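You operate a simulated robot arm through the tools that you are given. There is no shell and no other tool. Be economical: measure what you need, move in short steps, check, and stop when the job is done.

You are at the controls of a simulated two-armed robot. One attempt, no reset.

TASK
On the packing table, fold the blue cloth in half.

Only the result counts: the job must be done as asked and must still hold three seconds after the hand-in. Knocking over, shifting, dropping, spilling or breaking anything else fails it. Flat cloth is picked up by pressing the open fingertips on it (5 to 10 N) and closing them slowly along it; thin cloth reads only 2 to 8 mm in the jaws.

THE ROBOT
Two 7-joint arms with two-finger parallel grippers on one trunk, on a base that drives. Base frame: it is fixed to the floor where the robot stands at the start and does not move with it; the origin is under the middle of the robot, x ahead of it, y to its left, z up; the surface under the hand at the start is at about z = 0.85. Units: m, degrees, N and s.
The left shoulder is at the start at [0.144, 0.171, 1.135], the right one opposite. With the tool pointing down near the work surface each hand reaches from about 0.46 to 0.94 m from the robot's upright axis, wherever it stands, measured 20 degrees to its own side. Places, roughly: packing table [0.7, 1.3, 0.8]. Payload 4.4 kg a hand.
Tool frame (each hand has its own): the origin (TCP) lies between the finger pads and is the grasp point; the fingertips stand 0.023 m ahead of it; z points along the fingers, y is the line along which they close. Largest opening 0.094 m; finger width 0.038, thickness 0.01; the body of the gripper, 0.054 by 0.096 m, starts 0.039 m behind the TCP.
Orientation is that of the tool frame in the base frame, as a unit quaternion [w, x, y, z]. With the fingers straight down and closing along the base's y, the tool's x points along the base's -x, its y along +y and its z along -z.

THE INTERFACE
- The arms move only by the tool step_arm. It takes "left_targets", "right_targets" or both (then of equal length, played together; a hand with none holds still); each is a list of rows, each a list of 3 entries, a list of its own where there are three numbers: the shift along the tool's x, y, z in units of 250 mm (1.0 is 250 mm), then the turn, a rotation vector about the tool's x, y, z in units of 90 degrees (1.0 is 90 degrees), then the finger opening in mm, from 0 to 94. In form: [[[x, y, z], [rx, ry, rz], gripper], ...]. A call has 1 to 10 rows; each row is the pose to reach, as a shift and turn from the pose commanded when the call began, along the tool's axes at that moment. A call with a number of a shift or a turn outside -1 to 1 is refused whole. A row lasts 0.2 s, in which the tool goes at most 0.05 m and 8.6 degrees; a call with a longer step from one row to the next is refused whole, and so is a gripper value outside its range. A pose out of reach is approached as far as the arm can. The call stops where the force on the tool passes 40 N (or 10 N more than at its start, if that is more) or the arm is blocked; 0.2 s more then pass. The fingers move at their own pace (about 0.072 m/s each) and stop on an object; they squeeze with about 44 N. The grip force told is the motor's: it shows also when the fingers shut on nothing. Time passes only in rows, and 0.2 s behind the last, so rows that repeat a pose let the fingers close. It gives the time, the measured TCP pose, the force on the tool (base axes), the opening and the grip force at its end, in the units of the frame above (readings bear some noise), with the torque about the TCP (base axes, N m) and any sound that the robot's microphone picked up.
- Cameras (640 x 400 px; columns grow to the right, rows downward): "scene" is now at [0.2525, 0.0172, 1.2513]; the picture's right is [0.21, -0.98, 0.00], its down [-0.76, -0.17, -0.63] and it looks along [0.61, 0.13, -0.78] (base axes); focal length 214 px, centre (320, 200). "left" rides on the left gripper at [0.086, -0.016, -0.075] in its tool frame; the picture's right is [0.18, 0.98, 0.00], its down [-0.58, 0.11, -0.81] and it looks along [-0.79, 0.15, 0.59] (tool axes); focal length 243 px, centre (320, 200). "right" rides on the right gripper at [0.086, 0.016, -0.074] in its tool frame; the picture's right is [-0.18, 0.98, 0.00], its down [-0.58, -0.11, -0.81] and it looks along [-0.79, -0.15, 0.59] (tool axes); focal length 243 px, centre (320, 200).
- get_image(camera): a new picture of that camera. No time passes.
- slide_trunk(by): slides the trunk up (or, below 0, down) by that many m; the arms and the scene camera ride with it, the base frame stays. It gives what a move gives, with no picture.
- drive_base(legs): drives the robot by 1 to 6 legs, each [ahead, left, turn to the left] in m, m and degrees, along the robot's own axes; the way and the turn of a leg run together, so that a leg with both is an arc; at most 1.5 m and 180 degrees a leg. The arms and the cameras ride along, it lands a little off, and it stops where it bumps. It gives what a move gives.
- pan_tilt(pan, tilt): turns the head with the scene camera to pan (to the left, within 80 degrees either way) and tilt (down, from -29 to 69), counted from straight ahead of the robot. It gives what a move gives.
- probe_pixels(camera, pixels): for up to 12 pixels [column, row] of the newest picture of that camera ("zoom" is the newest enlarged one), the place [x, y, z] in the base frame of the surface seen there, good to about 0.002 m. No time passes.
- enlarge(camera, box): a new picture of the part [left, top, right, bottom] of that camera's present view, enlarged. No time passes.
- sign_off(): hands the job in; it is judged then, once.

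Go step by step. Measure first, check grasps and placings, and put right what went wrong. The budget is 80 turns and 70 pictures, counting those below and the enlarged ones. Unless the task says otherwise, let go and move clear before handing in, and close with one line.

The tools are called after "Request:" by a JSON object that holds its "name" and its "arguments". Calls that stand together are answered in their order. step_arm: Moves the arms, as the interface text tells. Its arguments: {"type":"object","properties":{"left_targets":{"type":"array","items":{"type":"array"}},"right_targets":{"type":"array","items":{"type":"array"}}},"required":[]} The other tools are called the same way: slide_trunk (by) slides the trunk up or down; drive_base (legs) drives the base; pan_tilt (pan, tilt) turns the head that bears the scene camera; get_image (camera) takes a picture; probe_pixels (camera, pixels) gives the place of the surface under pixels of a picture; enlarge (camera, box) takes an enlarged picture of a part of a camera's view; sign_off () hands the job in.

At the start:

```text
t: 0.0
left_tool_pos: [0.4729, 0.3063, 1.0469]
left_ee_rot: [0.0, 0.0, 1.0, 0.0]
left_wrist_force: [0.5, 0.4, -0.1]
left_ft_torque: [-0.01, 0.02, 0.01]
left_finger_gap: 0.094
left_gripper_force: 0.0
right_tool_pos: [0.4474, -0.1058, 1.0942]
right_ee_rot: [0.0, 0.0, 1.0, 0.001]
right_wrist_force: [0.1, -1.3, -0.5]
right_ft_torque: [0.03, -0.02, -0.03]
right_finger_gap: 0.0939
right_gripper_force: 0.0
trunk travel left (down, up): [-0.15, 0.238]
robot x, y, heading: [-0.0002, -0.0003, 0.0]
head pan, tilt: [12.3, 51.1]
```

scene: 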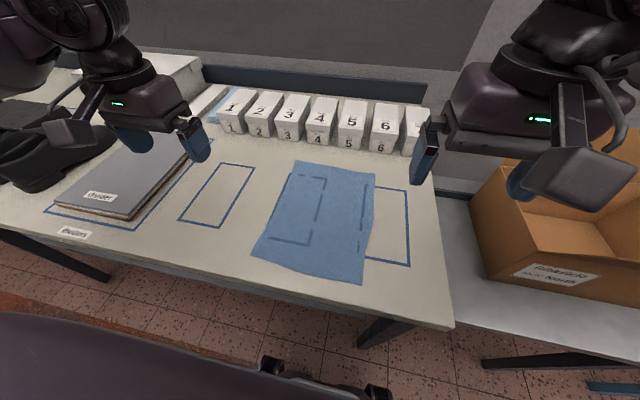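
right: 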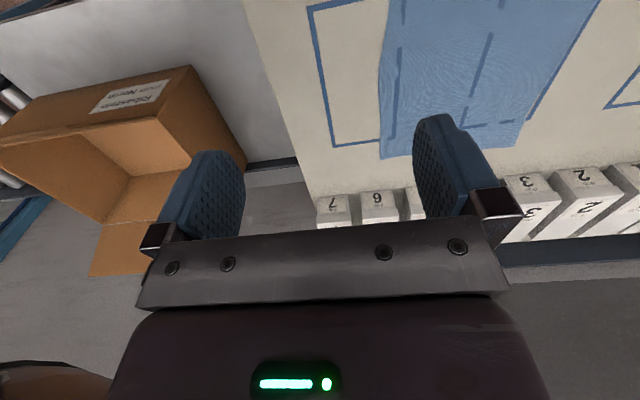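
left: 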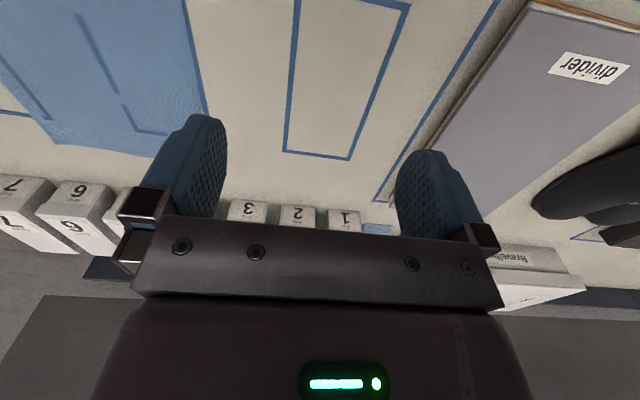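

The scene picture shows a blue cloth near (320,220) on the table ahead, but the packing table is said to be near [0.7, 1.3]. I'll measure this cloth and then look to the left.

Request:
{"name": "probe_pixels", "arguments": {"camera": "scene", "pixels": [[295, 162], [375, 172], [362, 283], [253, 255], [320, 220], [430, 240], [450, 325], [5, 225], [220, 130], [430, 110]]}}

Request:
{"name": "pan_tilt", "arguments": {"pan": 60, "tilt": 35}}

Request:
{"name": "get_image", "arguments": {"camera": "scene"}}

```text
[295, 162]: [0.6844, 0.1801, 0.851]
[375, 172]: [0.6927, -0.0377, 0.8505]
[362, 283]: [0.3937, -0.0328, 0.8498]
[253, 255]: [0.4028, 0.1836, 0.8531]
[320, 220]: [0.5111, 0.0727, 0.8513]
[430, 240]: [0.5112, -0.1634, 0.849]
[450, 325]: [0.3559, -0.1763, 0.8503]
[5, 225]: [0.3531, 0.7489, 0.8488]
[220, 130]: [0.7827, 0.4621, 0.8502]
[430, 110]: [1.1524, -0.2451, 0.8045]
```

```text
t: 1.2
left_tool_pos: [0.4735, 0.3063, 1.048]
left_ee_rot: [0.0, 0.0, 1.0, 0.0]
left_wrist_force: [-0.6, -0.7, 0.4]
left_ft_torque: [-0.02, -0.04, 0.02]
left_finger_gap: 0.0942
left_gripper_force: 0.2
right_tool_pos: [0.4474, -0.1048, 1.0941]
right_ee_rot: [0.0, 0.0, 1.0, 0.0]
right_wrist_force: [-0.1, -1.0, -0.3]
right_ft_torque: [0.01, 0.01, 0.0]
right_finger_gap: 0.0939
right_gripper_force: 0.0
trunk travel left (down, up): [-0.15, 0.238]
robot x, y, heading: [0.0004, -0.0026, -0.1]
head pan, tilt: [60.0, 35.0]
```

```text
66 pictures are left
```

scene: 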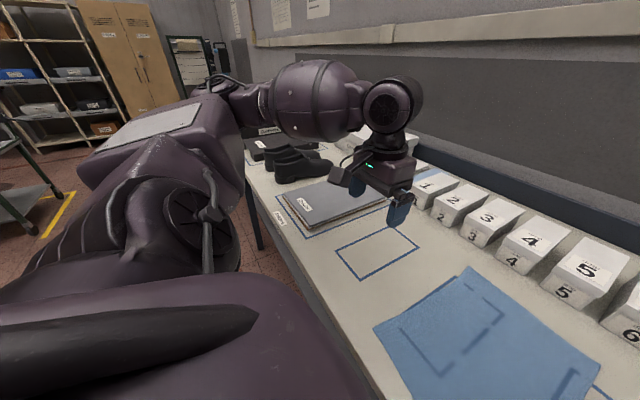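

The table is one long one running left, so this is the packing table. I'll zoom to check for another blue cloth and the bluish thing near box 1.

Request:
{"name": "enlarge", "arguments": {"camera": "scene", "box": [230, 100, 480, 256]}}

Request:
{"name": "pan_tilt", "arguments": {"pan": 0, "tilt": 60}}

Request:
{"name": "get_image", "arguments": {"camera": "scene"}}

```text
2.56 times, centred on (355, 178) of scene
```

zoom: 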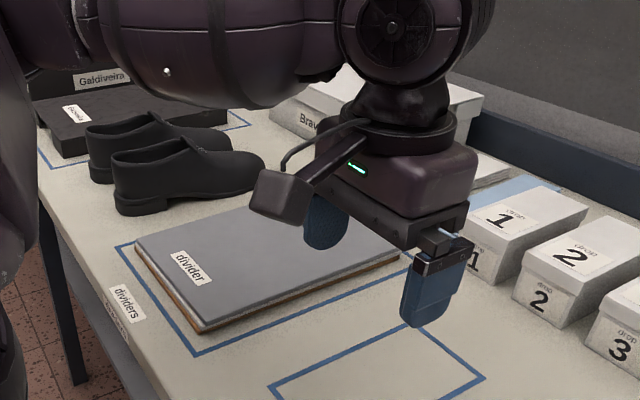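

```text
t: 2.5
left_tool_pos: [0.4733, 0.3051, 1.0481]
left_ee_rot: [-0.001, -0.001, 1.0, 0.0]
left_wrist_force: [-0.9, 0.4, 0.1]
left_ft_torque: [0.01, -0.01, 0.0]
left_finger_gap: 0.0945
left_gripper_force: 0.0
right_tool_pos: [0.4476, -0.1059, 1.0932]
right_ee_rot: [0.0, 0.0, 1.0, 0.0]
right_wrist_force: [-1.3, -0.3, -0.8]
right_ft_torque: [0.02, -0.02, 0.0]
right_finger_gap: 0.094
right_gripper_force: 0.0
trunk travel left (down, up): [-0.15, 0.238]
robot x, y, heading: [-0.0007, 0.0015, 0.0]
head pan, tilt: [0.0, 60.0]
```

```text
64 pictures are left
```

scene: 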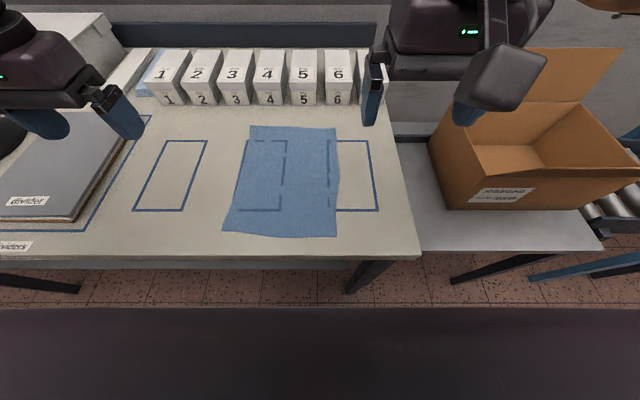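

The only blue cloth is at (285,180). I'll enlarge it to get precise edges.

Request:
{"name": "enlarge", "arguments": {"camera": "scene", "box": [190, 110, 398, 240]}}

```text
3.08 times, centred on (294, 175) of scene
```

zoom: 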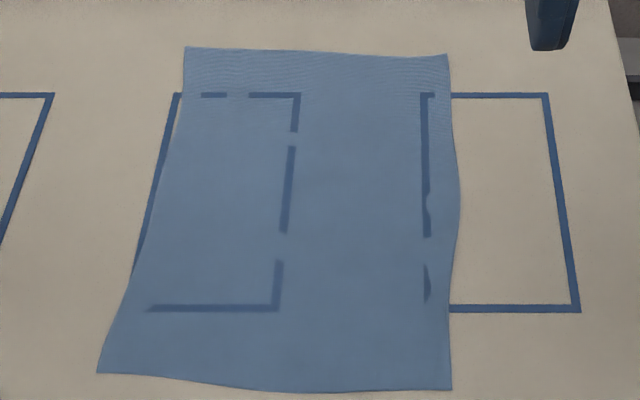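

Request:
{"name": "probe_pixels", "arguments": {"camera": "zoom", "pixels": [[187, 50], [446, 58], [449, 387], [100, 371], [315, 54], [270, 388], [140, 240], [456, 200], [458, 240], [170, 150], [200, 373], [360, 386]]}}

```text
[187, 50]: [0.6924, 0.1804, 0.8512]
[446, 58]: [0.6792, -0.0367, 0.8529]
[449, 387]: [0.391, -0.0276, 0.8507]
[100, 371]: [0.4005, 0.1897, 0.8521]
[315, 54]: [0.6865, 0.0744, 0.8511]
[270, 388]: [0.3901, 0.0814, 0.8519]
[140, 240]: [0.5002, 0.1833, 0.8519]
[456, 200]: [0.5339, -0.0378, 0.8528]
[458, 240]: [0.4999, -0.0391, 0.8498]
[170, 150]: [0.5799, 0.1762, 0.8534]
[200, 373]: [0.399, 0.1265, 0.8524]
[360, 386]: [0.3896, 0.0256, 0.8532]
```

The cloth spans x 0.39–0.69 and y −0.037–0.185, lying flat. My plan is to pinch both near corners, with the fingers closing along x, and carry them over to the far edge. First I'll check the box fronts and back the base off 0.13 m for reach.

Request:
{"name": "probe_pixels", "arguments": {"camera": "scene", "pixels": [[235, 103], [268, 102], [304, 103], [338, 104], [268, 90], [268, 72], [338, 80]]}}

Request:
{"name": "drive_base", "arguments": {"legs": [[-0.13, 0, 0]]}}

Request:
{"name": "pan_tilt", "arguments": {"pan": 5, "tilt": 52}}

Request:
{"name": "step_arm", "arguments": {"left_targets": [[[0, 0, 0], [0, 0, 0.09], 50], [[0, 0, 0], [0, 0, 0.18], 40], [[0, 0, 0], [0, 0, 0.27], 32], [[0, 0, 0], [0, 0, 0.36], 32], [[0, 0, 0], [0, 0, 0.45], 32], [[0, 0, 0], [0, 0, 0.54], 32], [[0, 0, 0], [0, 0, 0.63], 32], [[0, 0, 0], [0, 0, 0.72], 32], [[0, 0, 0], [0, 0, 0.81], 32], [[0, 0, 0], [0, 0, 0.9], 32]], "right_targets": [[[0, 0, 0], [0, 0, -0.09], 50], [[0, 0, 0], [0, 0, -0.18], 40], [[0, 0, 0], [0, 0, -0.27], 32], [[0, 0, 0], [0, 0, -0.36], 32], [[0, 0, 0], [0, 0, -0.45], 32], [[0, 0, 0], [0, 0, -0.54], 32], [[0, 0, 0], [0, 0, -0.63], 32], [[0, 0, 0], [0, 0, -0.72], 32], [[0, 0, 0], [0, 0, -0.81], 32], [[0, 0, 0], [0, 0, -0.9], 32]]}}

Request:
{"name": "get_image", "arguments": {"camera": "scene"}}

```text
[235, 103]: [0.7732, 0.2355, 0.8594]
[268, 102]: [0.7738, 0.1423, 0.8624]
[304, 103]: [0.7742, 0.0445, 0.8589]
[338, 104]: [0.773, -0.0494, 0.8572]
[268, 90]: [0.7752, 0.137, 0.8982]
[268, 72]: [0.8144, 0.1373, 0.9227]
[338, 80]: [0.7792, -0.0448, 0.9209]
```

```text
t: 3.8
left_tool_pos: [0.3415, 0.3071, 1.0486]
left_ee_rot: [0.0, -0.001, 1.0, 0.0]
left_wrist_force: [0.0, 0.2, 0.6]
left_ft_torque: [0.01, -0.05, -0.04]
left_finger_gap: 0.0941
left_gripper_force: 0.0
right_tool_pos: [0.3159, -0.1059, 1.0946]
right_ee_rot: [0.0, -0.001, 1.0, 0.0]
right_wrist_force: [0.0, 0.2, -1.0]
right_ft_torque: [0.01, -0.03, 0.02]
right_finger_gap: 0.0942
right_gripper_force: 0.1
trunk travel left (down, up): [-0.15, 0.238]
robot x, y, heading: [-0.133, 0.0015, 0.3]
head pan, tilt: [0.0, 60.0]
```

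```text
t: 4.4
left_tool_pos: [0.3412, 0.3074, 1.0476]
left_ee_rot: [0.0, -0.001, 1.0, 0.0]
left_wrist_force: [-0.4, -0.7, 0.0]
left_ft_torque: [0.01, -0.03, 0.0]
left_finger_gap: 0.0939
left_gripper_force: 0.0
right_tool_pos: [0.3157, -0.1049, 1.0942]
right_ee_rot: [0.0, -0.001, 1.0, 0.0]
right_wrist_force: [0.1, 0.1, -0.3]
right_ft_torque: [-0.03, 0.01, -0.02]
right_finger_gap: 0.0943
right_gripper_force: 0.0
trunk travel left (down, up): [-0.15, 0.238]
robot x, y, heading: [-0.129, 0.0032, 0.4]
head pan, tilt: [5.0, 52.0]
```

```text
t: 6.6
left_tool_pos: [0.3425, 0.3067, 1.0474]
left_ee_rot: [0.0, 0.65, 0.76, 0.0]
left_wrist_force: [0.2, -0.1, -0.3]
left_ft_torque: [0.02, 0.03, 0.0]
left_finger_gap: 0.0319
left_gripper_force: 0.0
right_tool_pos: [0.3148, -0.1044, 1.0943]
right_ee_rot: [-0.001, -0.651, 0.759, 0.0]
right_wrist_force: [0.1, -0.3, -1.0]
right_ft_torque: [0.0, -0.03, 0.0]
right_finger_gap: 0.0321
right_gripper_force: 0.1
trunk travel left (down, up): [-0.15, 0.238]
robot x, y, heading: [-0.1325, 0.0027, -0.1]
head pan, tilt: [5.0, 52.0]
```

```text
62 pictures are left
```

scene: 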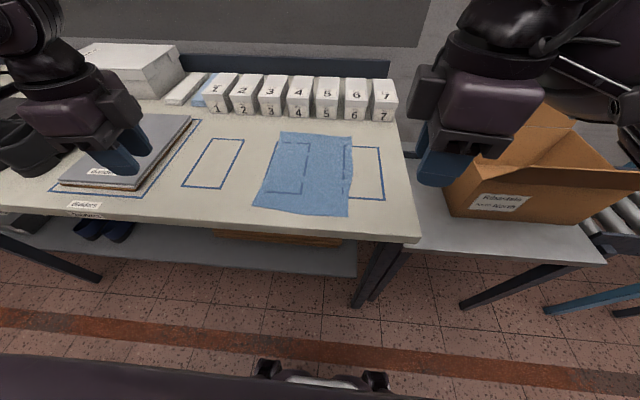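

Both hands turned cleanly, with 9 degrees still to go. I'll finish the turn.

Request:
{"name": "step_arm", "arguments": {"left_targets": [[[0, 0, 0], [0, 0, 0.05], 32], [[0, 0, 0], [0, 0, 0.1], 32]], "right_targets": [[[0, 0, 0], [0, 0, -0.05], 32], [[0, 0, 0], [0, 0, -0.1], 32]]}}

```text
t: 7.2
left_tool_pos: [0.3401, 0.3074, 1.0477]
left_ee_rot: [-0.001, 0.707, 0.708, -0.001]
left_wrist_force: [-0.3, -0.2, 0.4]
left_ft_torque: [-0.02, -0.04, -0.03]
left_finger_gap: 0.0319
left_gripper_force: 0.0
right_tool_pos: [0.3165, -0.105, 1.0932]
right_ee_rot: [0.001, 0.708, -0.706, 0.0]
right_wrist_force: [0.3, 0.6, 0.4]
right_ft_torque: [-0.02, -0.01, 0.03]
right_finger_gap: 0.0322
right_gripper_force: 0.1
trunk travel left (down, up): [-0.15, 0.238]
robot x, y, heading: [-0.1325, -0.0011, 0.1]
head pan, tilt: [5.0, 52.0]
```

Both tools are now aligned. I'll move each hand to about 45 mm above its near corner.

Request:
{"name": "step_arm", "arguments": {"left_targets": [[[-0.114, 0.062, 0.102], [0, 0, 0], 32], [[-0.227, 0.125, 0.204], [0, 0, 0], 32], [[-0.341, 0.187, 0.306], [0, 0, 0], 32], [[-0.454, 0.25, 0.408], [0, 0, 0], 32], [[-0.568, 0.312, 0.51], [0, 0, 0], 32]], "right_targets": [[[-0.078, -0.074, 0.138], [0, 0, 0], 32], [[-0.155, -0.148, 0.277], [0, 0, 0], 32], [[-0.233, -0.222, 0.415], [0, 0, 0], 32], [[-0.31, -0.296, 0.554], [0, 0, 0], 32], [[-0.388, -0.37, 0.692], [0, 0, 0], 32]]}}

Request:
{"name": "get_image", "arguments": {"camera": "scene"}}

Request:
{"name": "get_image", "arguments": {"camera": "left"}}

Request:
{"name": "get_image", "arguments": {"camera": "right"}}

```text
t: 8.4
left_tool_pos: [0.4186, 0.1612, 0.9185]
left_ee_rot: [0.0, 0.706, 0.708, 0.001]
left_wrist_force: [-0.7, 0.3, -0.1]
left_ft_torque: [0.02, -0.01, 0.03]
left_finger_gap: 0.0319
left_gripper_force: 0.1
right_tool_pos: [0.3658, -0.0555, 1.0023]
right_ee_rot: [-0.001, -0.707, 0.708, 0.001]
right_wrist_force: [0.0, -0.9, 0.4]
right_ft_torque: [0.01, 0.0, -0.03]
right_finger_gap: 0.0318
right_gripper_force: 0.1
right hand out of reach, approached as far as the arm can: row 3, 4, 5
trunk travel left (down, up): [-0.15, 0.238]
robot x, y, heading: [-0.1318, -0.0021, 0.1]
head pan, tilt: [5.0, 52.0]
```

```text
61 pictures are left
```

scene: 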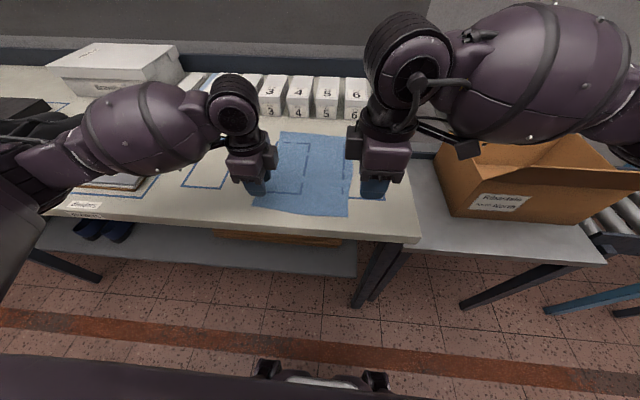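

```text
60 pictures are left
```

left: 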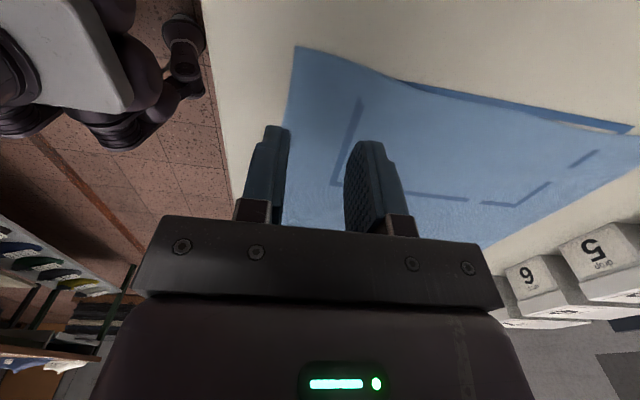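

```text
59 pictures are left
```

right: 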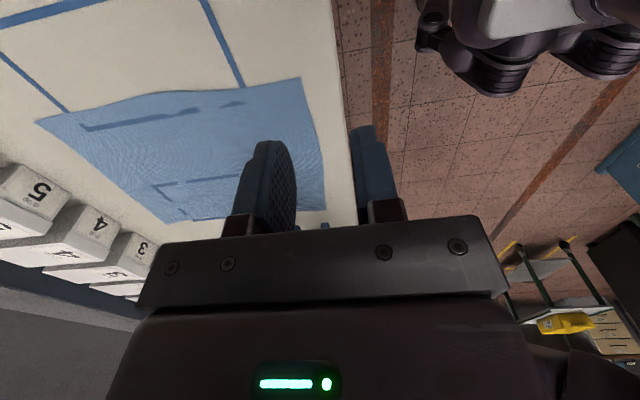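

The left hand is in place, but the right ran out of reach at [0.366, −0.056, 1.002]. I'll move the base left 0.075 m to centre on the cloth and back another 0.1 m, keeping the hands high.

Request:
{"name": "drive_base", "arguments": {"legs": [[-0.1, 0.075, 0]]}}

```text
t: 9.8
left_tool_pos: [0.3191, 0.2404, 0.9213]
left_ee_rot: [0.0, 0.706, 0.708, 0.001]
left_wrist_force: [0.2, -0.7, 0.2]
left_ft_torque: [-0.04, -0.02, -0.01]
left_finger_gap: 0.032
left_gripper_force: 0.0
right_tool_pos: [0.2666, 0.0217, 1.0031]
right_ee_rot: [0.0, 0.708, -0.706, 0.0]
right_wrist_force: [0.1, 0.0, -0.4]
right_ft_torque: [0.01, 0.01, 0.0]
right_finger_gap: 0.0317
right_gripper_force: 0.0
trunk travel left (down, up): [-0.15, 0.238]
robot x, y, heading: [-0.2307, 0.077, 0.1]
head pan, tilt: [5.0, 52.0]
```

The base landed well. I'll bring the hands forward above the corners and check how the right one responds.

Request:
{"name": "step_arm", "arguments": {"left_targets": [[[-0.1, 0.132, 0], [0, 0, 0], 32], [[-0.2, 0.264, 0], [0, 0, 0], 32], [[-0.3, 0.396, 0], [0, 0, 0], 32]], "right_targets": [[[0.04, -0.1, 0], [0, 0, 0], 32], [[0.08, -0.2, 0], [0, 0, 0], 32], [[0.12, -0.3, 0], [0, 0, 0], 32]]}}

```text
t: 10.6
left_tool_pos: [0.4214, 0.1639, 0.918]
left_ee_rot: [0.0, 0.706, 0.708, 0.0]
left_wrist_force: [-0.1, -0.1, 0.4]
left_ft_torque: [0.03, 0.02, 0.02]
left_finger_gap: 0.0323
left_gripper_force: 0.1
right_tool_pos: [0.2681, 0.0208, 1.0028]
right_ee_rot: [0.001, 0.707, -0.707, 0.0]
right_wrist_force: [-0.3, -0.2, 0.0]
right_ft_torque: [0.01, 0.03, -0.01]
right_finger_gap: 0.0319
right_gripper_force: 0.1
right hand out of reach, approached as far as the arm can: row 1, 2, 3
trunk travel left (down, up): [-0.15, 0.238]
robot x, y, heading: [-0.2319, 0.0772, 0.4]
head pan, tilt: [5.0, 52.0]
```

The right hand is stuck at a limit near [0.268, 0.021, 1.003]. I'll try raising it and moving it outward to its own side first.

Request:
{"name": "step_arm", "arguments": {"right_targets": [[[0.1, 0, -0.15], [0, 0, 0], 32], [[0.2, 0, -0.3], [0, 0, 0], 32], [[0.3, 0, -0.4], [0, 0, 0], 32], [[0.4, 0, -0.4], [0, 0, 0], 32], [[0.4, 0, -0.4], [0, 0, 0], 32]]}}

```text
t: 11.8
left_tool_pos: [0.4206, 0.1625, 0.9174]
left_ee_rot: [0.0, 0.706, 0.708, 0.0]
left_wrist_force: [0.0, 1.1, -0.9]
left_ft_torque: [-0.01, -0.03, 0.01]
left_finger_gap: 0.0321
left_gripper_force: 0.0
right_tool_pos: [0.2427, -0.0621, 1.1069]
right_ee_rot: [0.0, 0.707, -0.707, 0.0]
right_wrist_force: [-0.1, 0.5, 0.5]
right_ft_torque: [0.0, 0.02, -0.04]
right_finger_gap: 0.0322
right_gripper_force: 0.0
right hand out of reach, approached as far as the arm can: row 1, 2, 3, 4, 5
trunk travel left (down, up): [-0.15, 0.238]
robot x, y, heading: [-0.2297, 0.0739, 0.2]
head pan, tilt: [5.0, 52.0]
```

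The right wrist is at a joint limit with this orientation. I'll unwind its turn by 45 degrees and move forward to see whether it frees up.

Request:
{"name": "step_arm", "arguments": {"right_targets": [[[0, 0, 0], [0, 0, 0.09], 32], [[0, 0, 0], [0, 0, 0.18], 32], [[0, 0, 0], [0, 0, 0.27], 32], [[0, 0, 0], [0, 0, 0.36], 32], [[0, 0, 0], [0, 0, 0.45], 32], [[0, -0.1, 0], [0, 0, 0.5], 32], [[0, -0.2, 0], [0, 0, 0.5], 32], [[0, -0.3, 0], [0, 0, 0.5], 32], [[0, -0.4, 0], [0, 0, 0.5], 32], [[0, -0.5, 0], [0, 0, 0.5], 32]]}}

```text
t: 14.0
left_tool_pos: [0.4202, 0.1624, 0.918]
left_ee_rot: [0.0, 0.706, 0.708, 0.001]
left_wrist_force: [0.1, -0.7, -0.9]
left_ft_torque: [-0.02, -0.03, 0.0]
left_finger_gap: 0.0318
left_gripper_force: 0.0
right_tool_pos: [0.3676, -0.0574, 1.1058]
right_ee_rot: [0.0, -0.384, 0.923, -0.001]
right_wrist_force: [0.8, 0.2, -0.1]
right_ft_torque: [0.02, 0.01, 0.03]
right_finger_gap: 0.0322
right_gripper_force: 0.1
trunk travel left (down, up): [-0.15, 0.238]
robot x, y, heading: [-0.2288, 0.0733, 0.3]
head pan, tilt: [5.0, 52.0]
```

That freed it, and the right hand moved forward to 0.368. I'll turn it back to 90 degrees here.

Request:
{"name": "step_arm", "arguments": {"right_targets": [[[0, 0, 0], [0, 0, -0.09], 32], [[0, 0, 0], [0, 0, -0.18], 32], [[0, 0, 0], [0, 0, -0.27], 32], [[0, 0, 0], [0, 0, -0.36], 32], [[0, 0, 0], [0, 0, -0.45], 32], [[0, 0, 0], [0, 0, -0.5], 32]]}}

```text
t: 15.4
left_tool_pos: [0.4201, 0.1667, 0.9206]
left_ee_rot: [0.002, 0.705, 0.709, -0.001]
left_wrist_force: [-0.5, 1.1, -0.2]
left_ft_torque: [-0.05, -0.04, 0.01]
left_finger_gap: 0.0323
left_gripper_force: 0.0
right_tool_pos: [0.3323, -0.0139, 1.085]
right_ee_rot: [0.019, -0.628, 0.777, -0.032]
right_wrist_force: [-0.3, 1.0, 0.7]
right_ft_torque: [-0.1, -0.02, -0.01]
right_finger_gap: 0.0318
right_gripper_force: 0.1
right hand out of reach, approached as far as the arm can: row 4, 5, 6
trunk travel left (down, up): [-0.15, 0.238]
robot x, y, heading: [-0.228, 0.0776, 0.2]
head pan, tilt: [5.0, 52.0]
```

The right wrist won't go to 90 degrees in that direction. I'll swing it the other way, so its camera side faces inward and the fingers still close along x.

Request:
{"name": "step_arm", "arguments": {"right_targets": [[[0, 0, 0], [0, 0, 0.09], 32], [[0, 0, 0], [0, 0, 0.18], 32], [[0, 0, 0], [0, 0, 0.27], 32], [[0, 0, 0], [0, 0, 0.36], 32], [[0, 0, 0], [0, 0, 0.45], 32], [[0, 0, 0], [0, 0, 0.54], 32], [[0, 0, 0], [0, 0, 0.63], 32], [[0, 0, 0], [0, 0, 0.72], 32], [[0, 0, 0], [0, 0, 0.81], 32], [[0, 0, 0], [0, 0, 0.9], 32]]}}

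Request:
{"name": "step_arm", "arguments": {"right_targets": [[[0, 0, 0], [0, 0, 0.09], 32], [[0, 0, 0], [0, 0, 0.18], 32], [[0, 0, 0], [0, 0, 0.27], 32], [[0, 0, 0], [0, 0, 0.36], 32], [[0, 0, 0], [0, 0, 0.45], 32], [[0, 0, 0], [0, 0, 0.54], 32], [[0, 0, 0], [0, 0, 0.63], 32], [[0, 0, 0], [0, 0, 0.72], 32], [[0, 0, 0], [0, 0, 0.81], 32], [[0, 0, 0], [0, 0, 0.9], 32]]}}

```text
t: 17.6
left_tool_pos: [0.4204, 0.1625, 0.9178]
left_ee_rot: [0.001, 0.705, 0.709, 0.0]
left_wrist_force: [-0.2, -0.4, -0.5]
left_ft_torque: [0.0, -0.01, 0.0]
left_finger_gap: 0.032
left_gripper_force: 0.0
right_tool_pos: [0.3335, -0.0165, 1.082]
right_ee_rot: [0.033, 0.029, 0.999, -0.011]
right_wrist_force: [0.0, 0.3, -0.2]
right_ft_torque: [0.01, 0.01, -0.01]
right_finger_gap: 0.032
right_gripper_force: 0.0
trunk travel left (down, up): [-0.15, 0.238]
robot x, y, heading: [-0.231, 0.0757, 0.3]
head pan, tilt: [5.0, 52.0]
```

```text
t: 19.8
left_tool_pos: [0.4208, 0.1639, 0.9189]
left_ee_rot: [-0.001, 0.706, 0.708, 0.001]
left_wrist_force: [0.1, 0.5, 0.4]
left_ft_torque: [0.02, 0.0, -0.01]
left_finger_gap: 0.032
left_gripper_force: 0.1
right_tool_pos: [0.3336, -0.0157, 1.0826]
right_ee_rot: [0.033, 0.671, 0.741, 0.015]
right_wrist_force: [0.4, 0.3, 0.0]
right_ft_torque: [0.02, 0.05, -0.02]
right_finger_gap: 0.032
right_gripper_force: 0.0
trunk travel left (down, up): [-0.15, 0.238]
robot x, y, heading: [-0.2307, 0.0769, 0.3]
head pan, tilt: [5.0, 52.0]
```

The right hand turned freely this way and is now nearly aligned with the left one. I'll correct the small residual tilt.

Request:
{"name": "step_arm", "arguments": {"right_targets": [[[0, 0, 0], [0.022, 0.008, 0.032], 32], [[0, 0, 0], [0.043, 0.016, 0.063], 32]]}}

```text
t: 20.4
left_tool_pos: [0.4208, 0.1624, 0.9178]
left_ee_rot: [0.0, 0.706, 0.708, 0.0]
left_wrist_force: [0.3, -0.6, -0.2]
left_ft_torque: [-0.02, -0.01, -0.01]
left_finger_gap: 0.0318
left_gripper_force: 0.1
right_tool_pos: [0.3338, -0.0154, 1.0832]
right_ee_rot: [0.0, 0.707, 0.708, -0.001]
right_wrist_force: [-0.2, -0.3, -0.1]
right_ft_torque: [0.01, -0.02, 0.01]
right_finger_gap: 0.032
right_gripper_force: 0.0
trunk travel left (down, up): [-0.15, 0.238]
robot x, y, heading: [-0.2292, 0.0719, 0.1]
head pan, tilt: [5.0, 52.0]
```

Now I'll bring the right hand above its near corner at [0.41, −0.01, 0.92].

Request:
{"name": "step_arm", "arguments": {"right_targets": [[[0.005, 0.076, 0.163], [0, 0, 0], 32], [[0.01, 0.153, 0.326], [0, 0, 0], 32], [[0.015, 0.229, 0.489], [0, 0, 0], 32], [[0.02, 0.305, 0.652], [0, 0, 0], 32]]}}

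Request:
{"name": "get_image", "arguments": {"camera": "scene"}}

Request:
{"name": "get_image", "arguments": {"camera": "right"}}

Request:
{"name": "get_image", "arguments": {"camera": "left"}}

```text
t: 21.4
left_tool_pos: [0.4221, 0.1632, 0.9173]
left_ee_rot: [0.0, 0.705, 0.709, -0.001]
left_wrist_force: [1.0, 0.1, 0.0]
left_ft_torque: [-0.01, 0.01, 0.02]
left_finger_gap: 0.0318
left_gripper_force: 0.1
right_tool_pos: [0.4103, -0.0148, 0.9192]
right_ee_rot: [0.0, 0.706, 0.708, -0.001]
right_wrist_force: [-0.8, -0.1, -0.3]
right_ft_torque: [-0.03, 0.01, -0.01]
right_finger_gap: 0.0321
right_gripper_force: 0.1
trunk travel left (down, up): [-0.15, 0.238]
robot x, y, heading: [-0.2286, 0.0752, 0.2]
head pan, tilt: [5.0, 52.0]
```

```text
58 pictures are left
```

scene: 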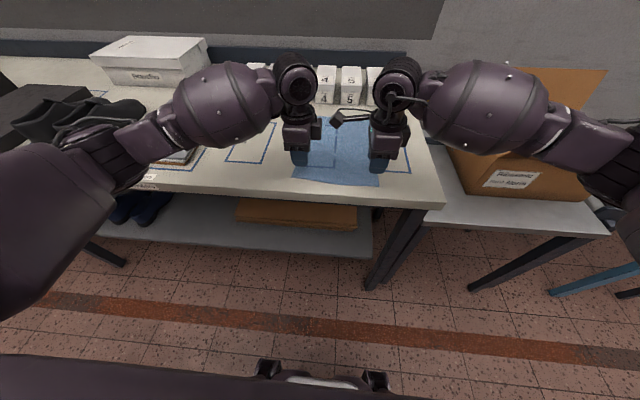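

```text
57 pictures are left
```

right: 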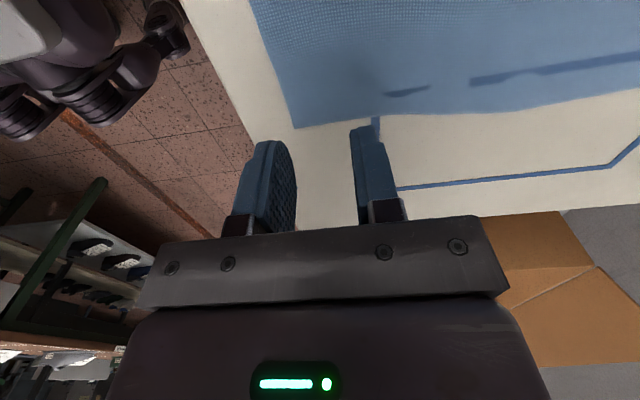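

```text
56 pictures are left
```

left: 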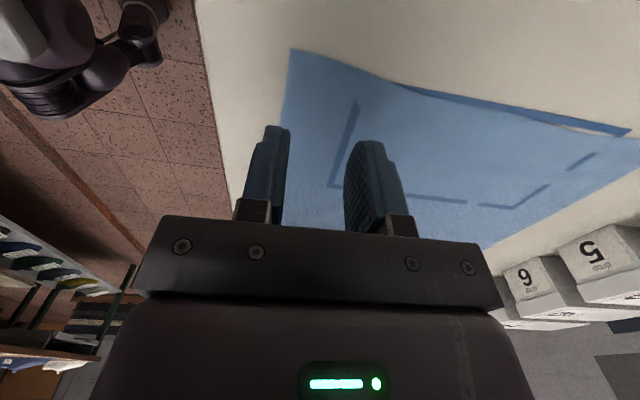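

Both hands hover over the near edge. I'll check the near-right corner in the right image at about (295,127) and in the left image at (290,50).

Request:
{"name": "probe_pixels", "arguments": {"camera": "right", "pixels": [[297, 125], [275, 70], [375, 118], [250, 5]]}}

Request:
{"name": "probe_pixels", "arguments": {"camera": "left", "pixels": [[292, 52], [288, 100], [286, 120], [285, 215]]}}

Request:
{"name": "enlarge", "arguments": {"camera": "scene", "box": [260, 100, 440, 212]}}

```text
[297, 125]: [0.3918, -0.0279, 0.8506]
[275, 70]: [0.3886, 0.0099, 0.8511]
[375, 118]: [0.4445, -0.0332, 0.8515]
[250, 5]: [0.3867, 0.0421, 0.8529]
```

```text
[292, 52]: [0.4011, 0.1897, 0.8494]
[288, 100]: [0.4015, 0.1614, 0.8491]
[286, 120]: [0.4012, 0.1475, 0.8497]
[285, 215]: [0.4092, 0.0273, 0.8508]
```

```text
3.56 times, centred on (350, 156) of scene
```

zoom: 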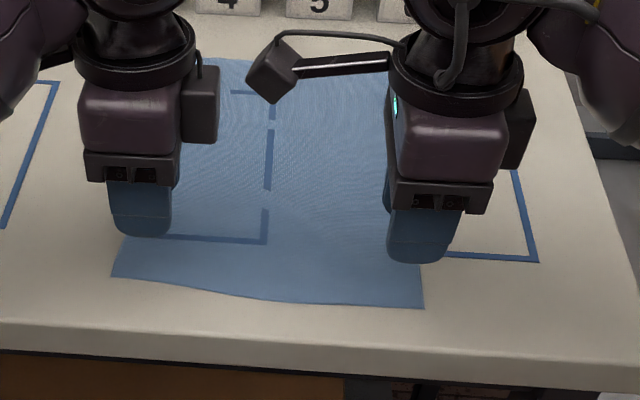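

The near corners are at left (0.401, 0.190) and right (0.392, −0.028). I'll nudge the hands so both fingertips land on the cloth and lower them to just above it.

Request:
{"name": "step_arm", "arguments": {"left_targets": [[[0.01, 0.02, 0.08], [0, 0, 0], 32], [[0.01, 0.02, 0.156], [0, 0, 0], 32]], "right_targets": [[[0.036, 0.03, 0.08], [0, 0, 0], 32], [[0.036, 0.03, 0.16], [0, 0, 0], 32]]}}

```text
t: 22.0
left_tool_pos: [0.424, 0.1647, 0.8826]
left_ee_rot: [0.0, 0.707, 0.707, 0.0]
left_wrist_force: [-0.7, 0.6, 0.4]
left_ft_torque: [-0.03, 0.03, 0.0]
left_finger_gap: 0.0322
left_gripper_force: 0.0
right_tool_pos: [0.4187, -0.0052, 0.8795]
right_ee_rot: [0.0, 0.706, 0.708, -0.001]
right_wrist_force: [-0.4, 0.2, -0.5]
right_ft_torque: [-0.03, 0.03, 0.01]
right_finger_gap: 0.032
right_gripper_force: 0.1
trunk travel left (down, up): [-0.15, 0.238]
robot x, y, heading: [-0.2283, 0.0761, 0.2]
head pan, tilt: [5.0, 52.0]
```

No contact yet, with about 6–8 mm to go. I'll lower gently until force shows.

Request:
{"name": "step_arm", "arguments": {"left_targets": [[[0, 0, 0.02], [0, 0, 0], 32], [[0, 0, 0.036], [0, 0, 0], 32], [[0, 0, 0.036], [0, 0, 0], 32]], "right_targets": [[[0, 0, 0.012], [0, 0, 0], 32], [[0, 0, 0.024], [0, 0, 0], 32], [[0, 0, 0.024], [0, 0, 0], 32]]}}

```text
t: 22.8
left_tool_pos: [0.4248, 0.1651, 0.8738]
left_ee_rot: [0.002, 0.706, 0.708, 0.001]
left_wrist_force: [1.2, 0.9, 8.8]
left_ft_torque: [0.02, 0.12, 0.02]
left_finger_gap: 0.0317
left_gripper_force: 0.1
right_tool_pos: [0.4175, -0.003, 0.8748]
right_ee_rot: [0.001, 0.706, 0.708, 0.0]
right_wrist_force: [1.3, 0.1, 3.3]
right_ft_torque: [0.0, 0.02, 0.0]
right_finger_gap: 0.0316
right_gripper_force: 0.2
trunk travel left (down, up): [-0.15, 0.238]
robot x, y, heading: [-0.2319, 0.0763, 0.3]
head pan, tilt: [5.0, 52.0]
```

The left presses with 8.8 N and the right with 3.3 N. I'll add a little on the right and close both slowly.

Request:
{"name": "step_arm", "arguments": {"right_targets": [[[0, 0, 0.004], [0, 0, 0], 32], [[0, 0, 0.004], [0, 0, 0], 32]]}}

Request:
{"name": "step_arm", "arguments": {"left_targets": [[[0, 0, 0], [0, 0, 0], 28], [[0, 0, 0], [0, 0, 0], 24], [[0, 0, 0], [0, 0, 0], 20], [[0, 0, 0], [0, 0, 0], 16], [[0, 0, 0], [0, 0, 0], 12], [[0, 0, 0], [0, 0, 0], 8], [[0, 0, 0], [0, 0, 0], 4], [[0, 0, 0], [0, 0, 0], 0], [[0, 0, 0], [0, 0, 0], 0]], "right_targets": [[[0, 0, 0], [0, 0, 0], 28], [[0, 0, 0], [0, 0, 0], 24], [[0, 0, 0], [0, 0, 0], 20], [[0, 0, 0], [0, 0, 0], 16], [[0, 0, 0], [0, 0, 0], 12], [[0, 0, 0], [0, 0, 0], 8], [[0, 0, 0], [0, 0, 0], 4], [[0, 0, 0], [0, 0, 0], 0], [[0, 0, 0], [0, 0, 0], 0]]}}

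Request:
{"name": "enlarge", "arguments": {"camera": "scene", "box": [260, 100, 440, 212]}}

```text
t: 23.4
left_tool_pos: [0.4238, 0.1661, 0.874]
left_ee_rot: [0.001, 0.706, 0.708, 0.002]
left_wrist_force: [1.9, 0.4, 11.0]
left_ft_torque: [0.03, 0.14, -0.01]
left_finger_gap: 0.0312
left_gripper_force: 0.1
right_tool_pos: [0.4171, -0.0032, 0.8745]
right_ee_rot: [0.002, 0.706, 0.708, 0.001]
right_wrist_force: [1.4, -0.8, 7.6]
right_ft_torque: [-0.04, 0.08, 0.01]
right_finger_gap: 0.0316
right_gripper_force: 0.0
trunk travel left (down, up): [-0.15, 0.238]
robot x, y, heading: [-0.2294, 0.0753, 0.2]
head pan, tilt: [5.0, 52.0]
```

```text
t: 25.4
left_tool_pos: [0.4234, 0.1664, 0.8736]
left_ee_rot: [0.002, 0.705, 0.709, 0.001]
left_wrist_force: [2.1, -1.6, 16.3]
left_ft_torque: [0.06, 0.04, -0.01]
left_finger_gap: 0.0019
left_gripper_force: 43.8
right_tool_pos: [0.4154, -0.0027, 0.8747]
right_ee_rot: [0.002, 0.706, 0.708, 0.0]
right_wrist_force: [-1.1, 0.8, 12.5]
right_ft_torque: [-0.02, 0.15, 0.02]
right_finger_gap: 0.0066
right_gripper_force: 43.6
trunk travel left (down, up): [-0.15, 0.238]
robot x, y, heading: [-0.2319, 0.0754, 0.1]
head pan, tilt: [5.0, 52.0]
```

```text
3.56 times, centred on (350, 156) of scene
```

zoom: 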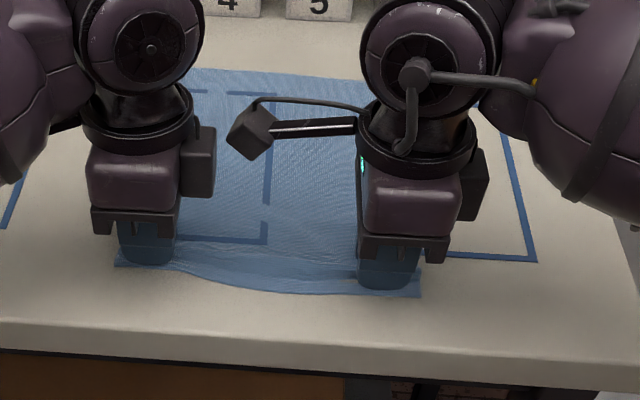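

The gaps read 1.9 mm on the left and 6.6 mm on the right. The cloth appears gathered at both. I'll lift 35 mm to verify.

Request:
{"name": "step_arm", "arguments": {"left_targets": [[[0, 0.03, -0.07], [0, 0, 0], 0], [[0, 0.06, -0.14], [0, 0, 0], 0]], "right_targets": [[[0, 0.03, -0.07], [0, 0, 0], 0], [[0, 0.06, -0.14], [0, 0, 0], 0]]}}

Request:
{"name": "enlarge", "arguments": {"camera": "scene", "box": [260, 100, 440, 212]}}

Request:
{"name": "get_image", "arguments": {"camera": "left"}}

Request:
{"name": "get_image", "arguments": {"camera": "right"}}

```text
t: 26.0
left_tool_pos: [0.4381, 0.1657, 0.9078]
left_ee_rot: [0.0, 0.706, 0.708, 0.0]
left_wrist_force: [-0.5, 0.0, 0.1]
left_ft_torque: [-0.02, -0.03, -0.01]
left_finger_gap: 0.0019
left_gripper_force: 43.9
right_tool_pos: [0.4344, -0.0023, 0.9076]
right_ee_rot: [0.0, 0.706, 0.708, -0.001]
right_wrist_force: [0.0, 1.1, 0.6]
right_ft_torque: [0.04, 0.01, 0.0]
right_finger_gap: 0.0067
right_gripper_force: 43.8
trunk travel left (down, up): [-0.15, 0.238]
robot x, y, heading: [-0.2306, 0.0747, 0.1]
head pan, tilt: [5.0, 52.0]
```

```text
3.56 times, centred on (350, 156) of scene
```

zoom: 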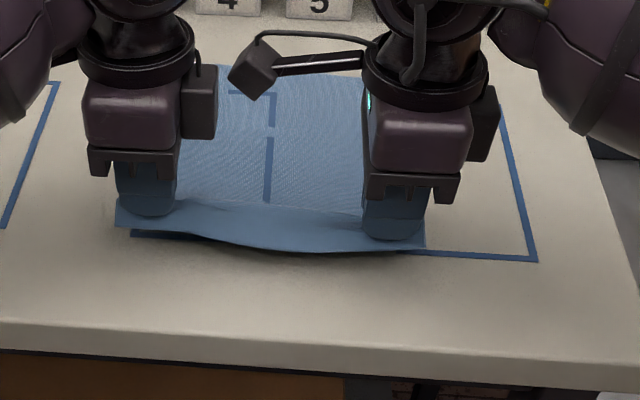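

```text
52 pictures are left
```

left: 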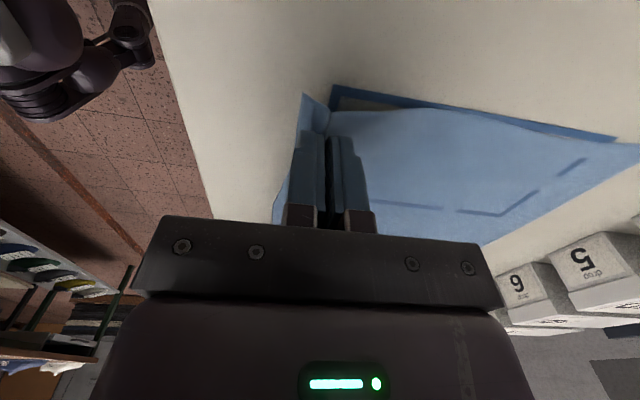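

```text
51 pictures are left
```

right: 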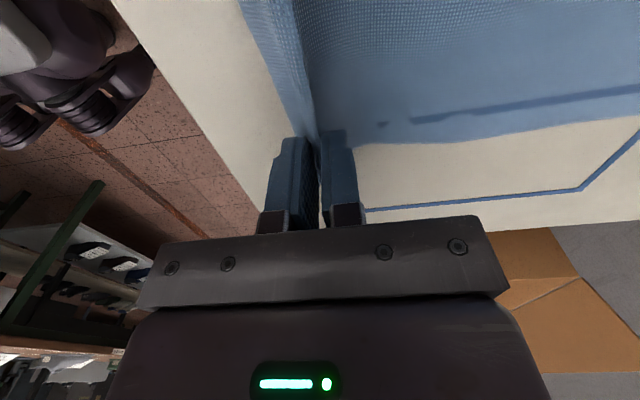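

Both corners are held: the gaps stay at 1.9 and 6.7 mm, and the edge lifts off the table. I'll carry the first part of a synchronized arc about the crease at x≈0.54.

Request:
{"name": "step_arm", "arguments": {"left_targets": [[[0, 0.028, -0.087], [0, 0, 0], 0], [[0, 0.057, -0.173], [0, 0, 0], 0], [[0, 0.12, -0.23], [0, 0, 0], 0], [[0, 0.188, -0.281], [0, 0, 0], 0], [[0, 0.268, -0.313], [0, 0, 0], 0], [[0, 0.348, -0.337], [0, 0, 0], 0], [[0, 0.434, -0.34], [0, 0, 0], 0], [[0, 0.52, -0.337], [0, 0, 0], 0], [[0, 0.6, -0.312], [0, 0, 0], 0], [[0, 0.68, -0.281], [0, 0, 0], 0]], "right_targets": [[[0, 0.018, -0.087], [0, 0, 0], 0], [[0, 0.037, -0.173], [0, 0, 0], 0], [[0, 0.1, -0.23], [0, 0, 0], 0], [[0, 0.164, -0.281], [0, 0, 0], 0], [[0, 0.242, -0.313], [0, 0, 0], 0], [[0, 0.321, -0.337], [0, 0, 0], 0], [[0, 0.404, -0.34], [0, 0, 0], 0], [[0, 0.488, -0.337], [0, 0, 0], 0], [[0, 0.566, -0.312], [0, 0, 0], 0], [[0, 0.644, -0.281], [0, 0, 0], 0]]}}

Request:
{"name": "get_image", "arguments": {"camera": "scene"}}

Request:
{"name": "get_image", "arguments": {"camera": "left"}}

```text
t: 28.2
left_tool_pos: [0.6113, 0.1659, 0.9759]
left_ee_rot: [0.0, 0.706, 0.708, -0.001]
left_wrist_force: [-0.2, -1.4, -0.7]
left_ft_torque: [-0.01, 0.01, -0.01]
left_finger_gap: 0.0019
left_gripper_force: 44.1
right_tool_pos: [0.5939, -0.0017, 0.9769]
right_ee_rot: [-0.001, 0.705, 0.709, -0.001]
right_wrist_force: [1.0, 1.7, 0.5]
right_ft_torque: [0.03, -0.01, 0.01]
right_finger_gap: 0.0065
right_gripper_force: 44.0
trunk travel left (down, up): [-0.15, 0.238]
robot x, y, heading: [-0.2306, 0.0722, 0.1]
head pan, tilt: [5.0, 52.0]
```

```text
50 pictures are left
```

scene: 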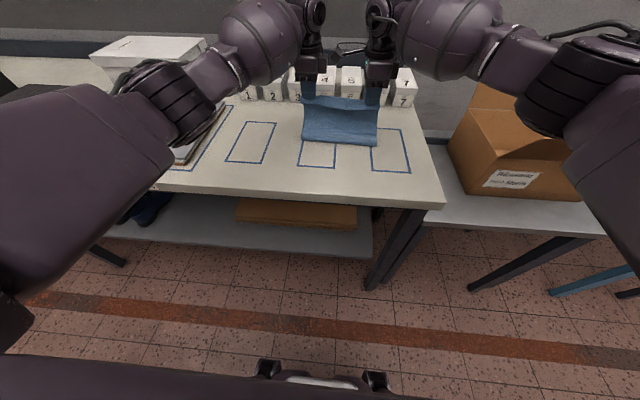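

```text
49 pictures are left
```

left: 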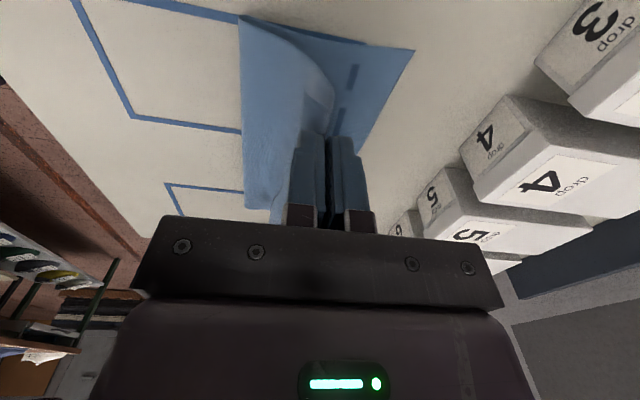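

The cloth is folding over. I'll check that the bottom layer hasn't shifted by probing the far-left corner at (412,50) in the left image.

Request:
{"name": "probe_pixels", "arguments": {"camera": "left", "pixels": [[410, 51], [240, 20], [245, 200], [300, 60]]}}

Request:
{"name": "enlarge", "arguments": {"camera": "scene", "box": [270, 60, 430, 160]}}

```text
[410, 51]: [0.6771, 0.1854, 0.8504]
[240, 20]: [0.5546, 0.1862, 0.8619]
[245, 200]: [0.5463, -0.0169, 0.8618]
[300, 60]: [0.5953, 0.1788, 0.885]
```

```text
4.00 times, centred on (350, 110) of scene
```

zoom: 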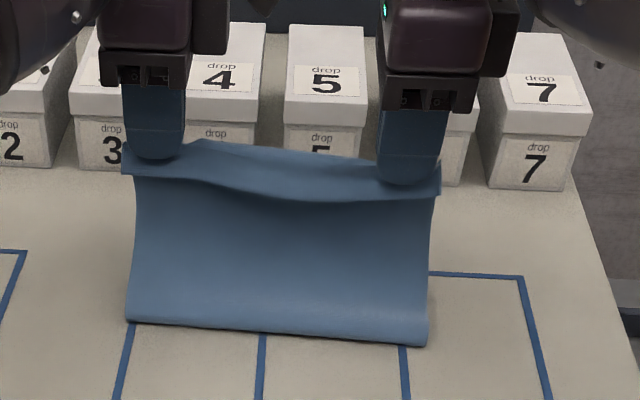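

The fold is going well, with the crease at x≈0.55 and a small edge tail on the robot side. I'll finish the arc down to just above the table.

Request:
{"name": "step_arm", "arguments": {"left_targets": [[[0, 0.06, 0.05], [0, 0, 0], 0], [[0, 0.119, 0.1], [0, 0, 0], 0], [[0, 0.151, 0.15], [0, 0, 0], 0], [[0, 0.183, 0.2], [0, 0, 0], 0], [[0, 0.211, 0.284], [0, 0, 0], 0], [[0, 0.22, 0.368], [0, 0, 0], 0]], "right_targets": [[[0, 0.067, 0.052], [0, 0, 0], 0], [[0, 0.134, 0.104], [0, 0, 0], 0], [[0, 0.167, 0.156], [0, 0, 0], 0], [[0, 0.2, 0.208], [0, 0, 0], 0], [[0, 0.228, 0.288], [0, 0, 0], 0], [[0, 0.244, 0.372], [0, 0, 0], 0]]}}

Request:
{"name": "enlarge", "arguments": {"camera": "scene", "box": [270, 60, 430, 160]}}

Request:
{"name": "get_image", "arguments": {"camera": "left"}}

Request:
{"name": "get_image", "arguments": {"camera": "right"}}

```text
t: 29.6
left_tool_pos: [0.644, 0.171, 0.8916]
left_ee_rot: [0.001, 0.707, 0.708, -0.001]
left_wrist_force: [-0.4, -5.3, 0.3]
left_ft_torque: [-0.13, 0.03, 0.01]
left_finger_gap: 0.0019
left_gripper_force: 44.8
left hand out of reach, approached as far as the arm can: row 4, 5, 6
right_tool_pos: [0.6421, -0.0026, 0.89]
right_ee_rot: [0.0, 0.705, 0.71, -0.002]
right_wrist_force: [0.7, 6.2, 0.8]
right_ft_torque: [0.1, 0.02, 0.0]
right_finger_gap: 0.0066
right_gripper_force: 44.3
right hand out of reach, approached as far as the arm can: row 5, 6
trunk travel left (down, up): [-0.15, 0.238]
robot x, y, heading: [-0.2316, 0.0763, 0.2]
head pan, tilt: [5.0, 52.0]
```

```text
4.00 times, centred on (350, 110) of scene
```

zoom: 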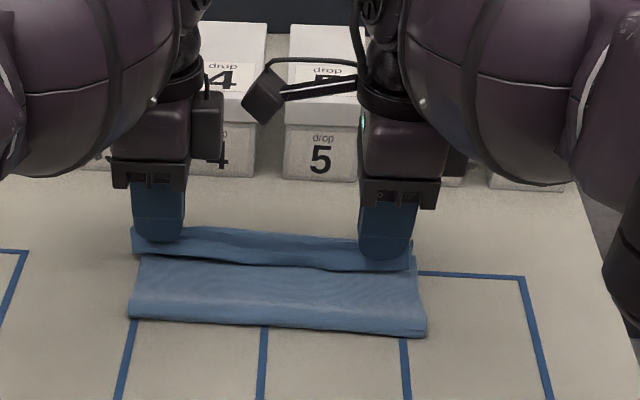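

```text
46 pictures are left
```

left: 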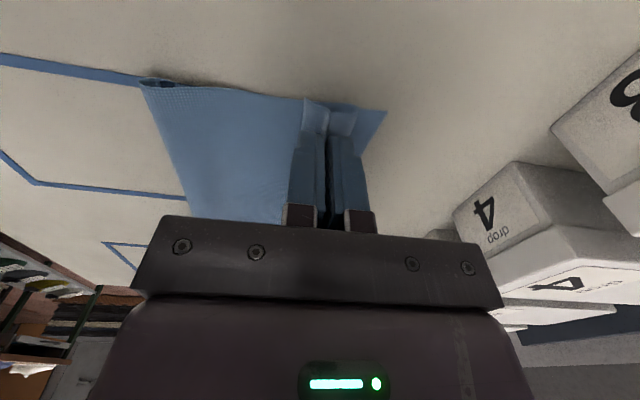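

```text
45 pictures are left
```

right: 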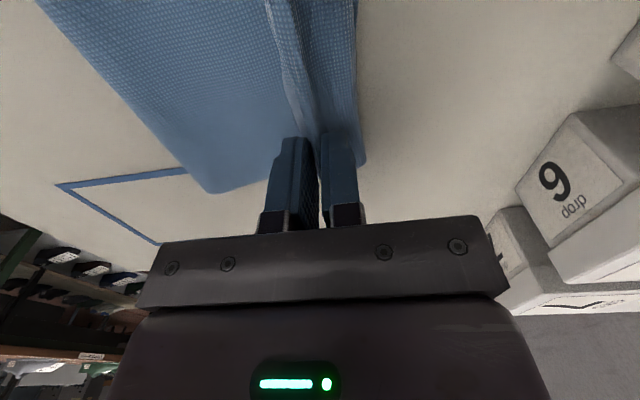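

Both arms ran out of reach at x≈0.643, and z is 0.89. I'll drive the base forward 0.04 m, which brings the edge about over the far edge.

Request:
{"name": "drive_base", "arguments": {"legs": [[0.04, 0, 0]]}}

Request:
{"name": "get_image", "arguments": {"camera": "left"}}

Request:
{"name": "get_image", "arguments": {"camera": "right"}}

```text
t: 30.5
left_tool_pos: [0.6838, 0.1717, 0.8936]
left_ee_rot: [0.0, 0.706, 0.708, -0.001]
left_wrist_force: [-0.2, -9.0, -1.2]
left_ft_torque: [-0.17, 0.04, 0.0]
left_finger_gap: 0.002
left_gripper_force: 43.7
right_tool_pos: [0.6821, -0.0047, 0.8907]
right_ee_rot: [0.001, 0.705, 0.709, -0.002]
right_wrist_force: [-0.5, 9.2, -0.3]
right_ft_torque: [0.15, -0.04, 0.03]
right_finger_gap: 0.0067
right_gripper_force: 43.3
trunk travel left (down, up): [-0.15, 0.238]
robot x, y, heading: [-0.1904, 0.0739, 0.3]
head pan, tilt: [5.0, 52.0]
```

```text
44 pictures are left
```

left: 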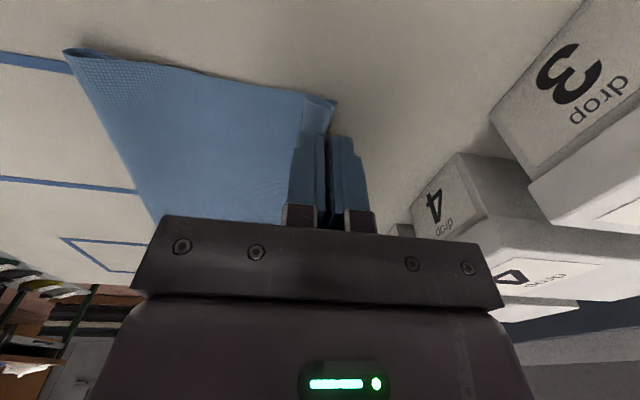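

```text
43 pictures are left
```

right: 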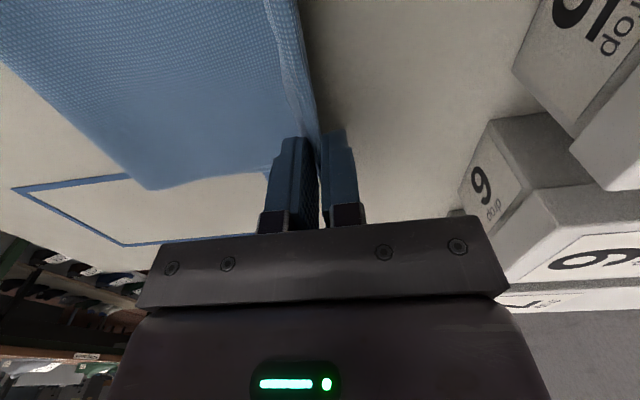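

The hands are now at x≈0.683, and the ±9 N in y shows the edge is stretched slightly. I'll relax that, move back to about 0.665 and lower.

Request:
{"name": "step_arm", "arguments": {"left_targets": [[[-0.02, -0.035, 0.01], [0, 0, 0], 0], [[-0.028, -0.07, 0.03], [0, 0, 0], 0], [[-0.028, -0.07, 0.044], [0, 0, 0], 0]], "right_targets": [[[0, -0.045, 0.01], [0, 0, 0], 0], [[0, -0.09, 0.02], [0, 0, 0], 0], [[0, -0.09, 0.032], [0, 0, 0], 0]]}}

Request:
{"name": "get_image", "arguments": {"camera": "left"}}

Request:
{"name": "get_image", "arguments": {"camera": "right"}}

```text
t: 31.3
left_tool_pos: [0.6662, 0.1662, 0.8838]
left_ee_rot: [0.0, 0.706, 0.708, -0.001]
left_wrist_force: [0.3, -1.7, -0.4]
left_ft_torque: [0.01, 0.01, 0.0]
left_finger_gap: 0.0019
left_gripper_force: 44.0
right_tool_pos: [0.66, -0.0044, 0.8821]
right_ee_rot: [0.001, 0.706, 0.708, 0.0]
right_wrist_force: [0.3, 0.8, 1.4]
right_ft_torque: [0.08, 0.04, 0.03]
right_finger_gap: 0.0067
right_gripper_force: 44.4
trunk travel left (down, up): [-0.15, 0.238]
robot x, y, heading: [-0.1891, 0.078, 0.2]
head pan, tilt: [5.0, 52.0]
```

```text
42 pictures are left
```

left: 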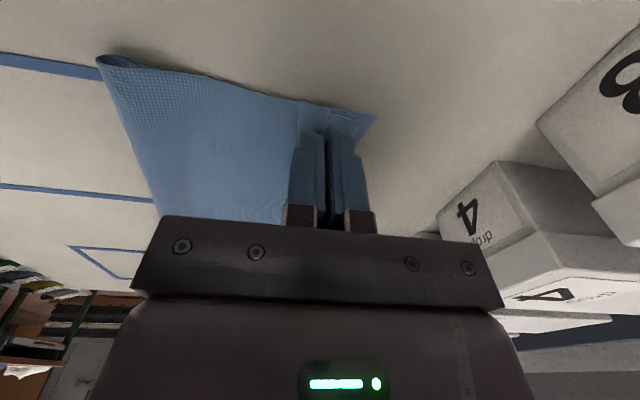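

```text
41 pictures are left
```

right: 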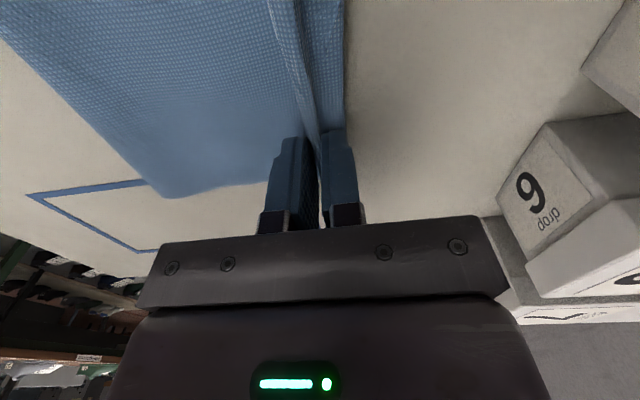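

Request:
{"name": "probe_pixels", "arguments": {"camera": "left", "pixels": [[373, 116], [100, 62], [128, 130], [310, 105]]}}

Request:
{"name": "probe_pixels", "arguments": {"camera": "right", "pixels": [[344, 60], [344, 110], [160, 190], [100, 125]]}}

```text
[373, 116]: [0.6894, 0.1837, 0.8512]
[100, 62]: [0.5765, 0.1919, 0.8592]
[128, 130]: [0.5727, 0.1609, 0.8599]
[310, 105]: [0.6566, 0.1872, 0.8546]
```

```text
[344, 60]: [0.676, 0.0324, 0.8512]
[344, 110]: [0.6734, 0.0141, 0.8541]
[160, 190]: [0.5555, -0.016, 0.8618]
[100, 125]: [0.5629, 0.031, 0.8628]
```

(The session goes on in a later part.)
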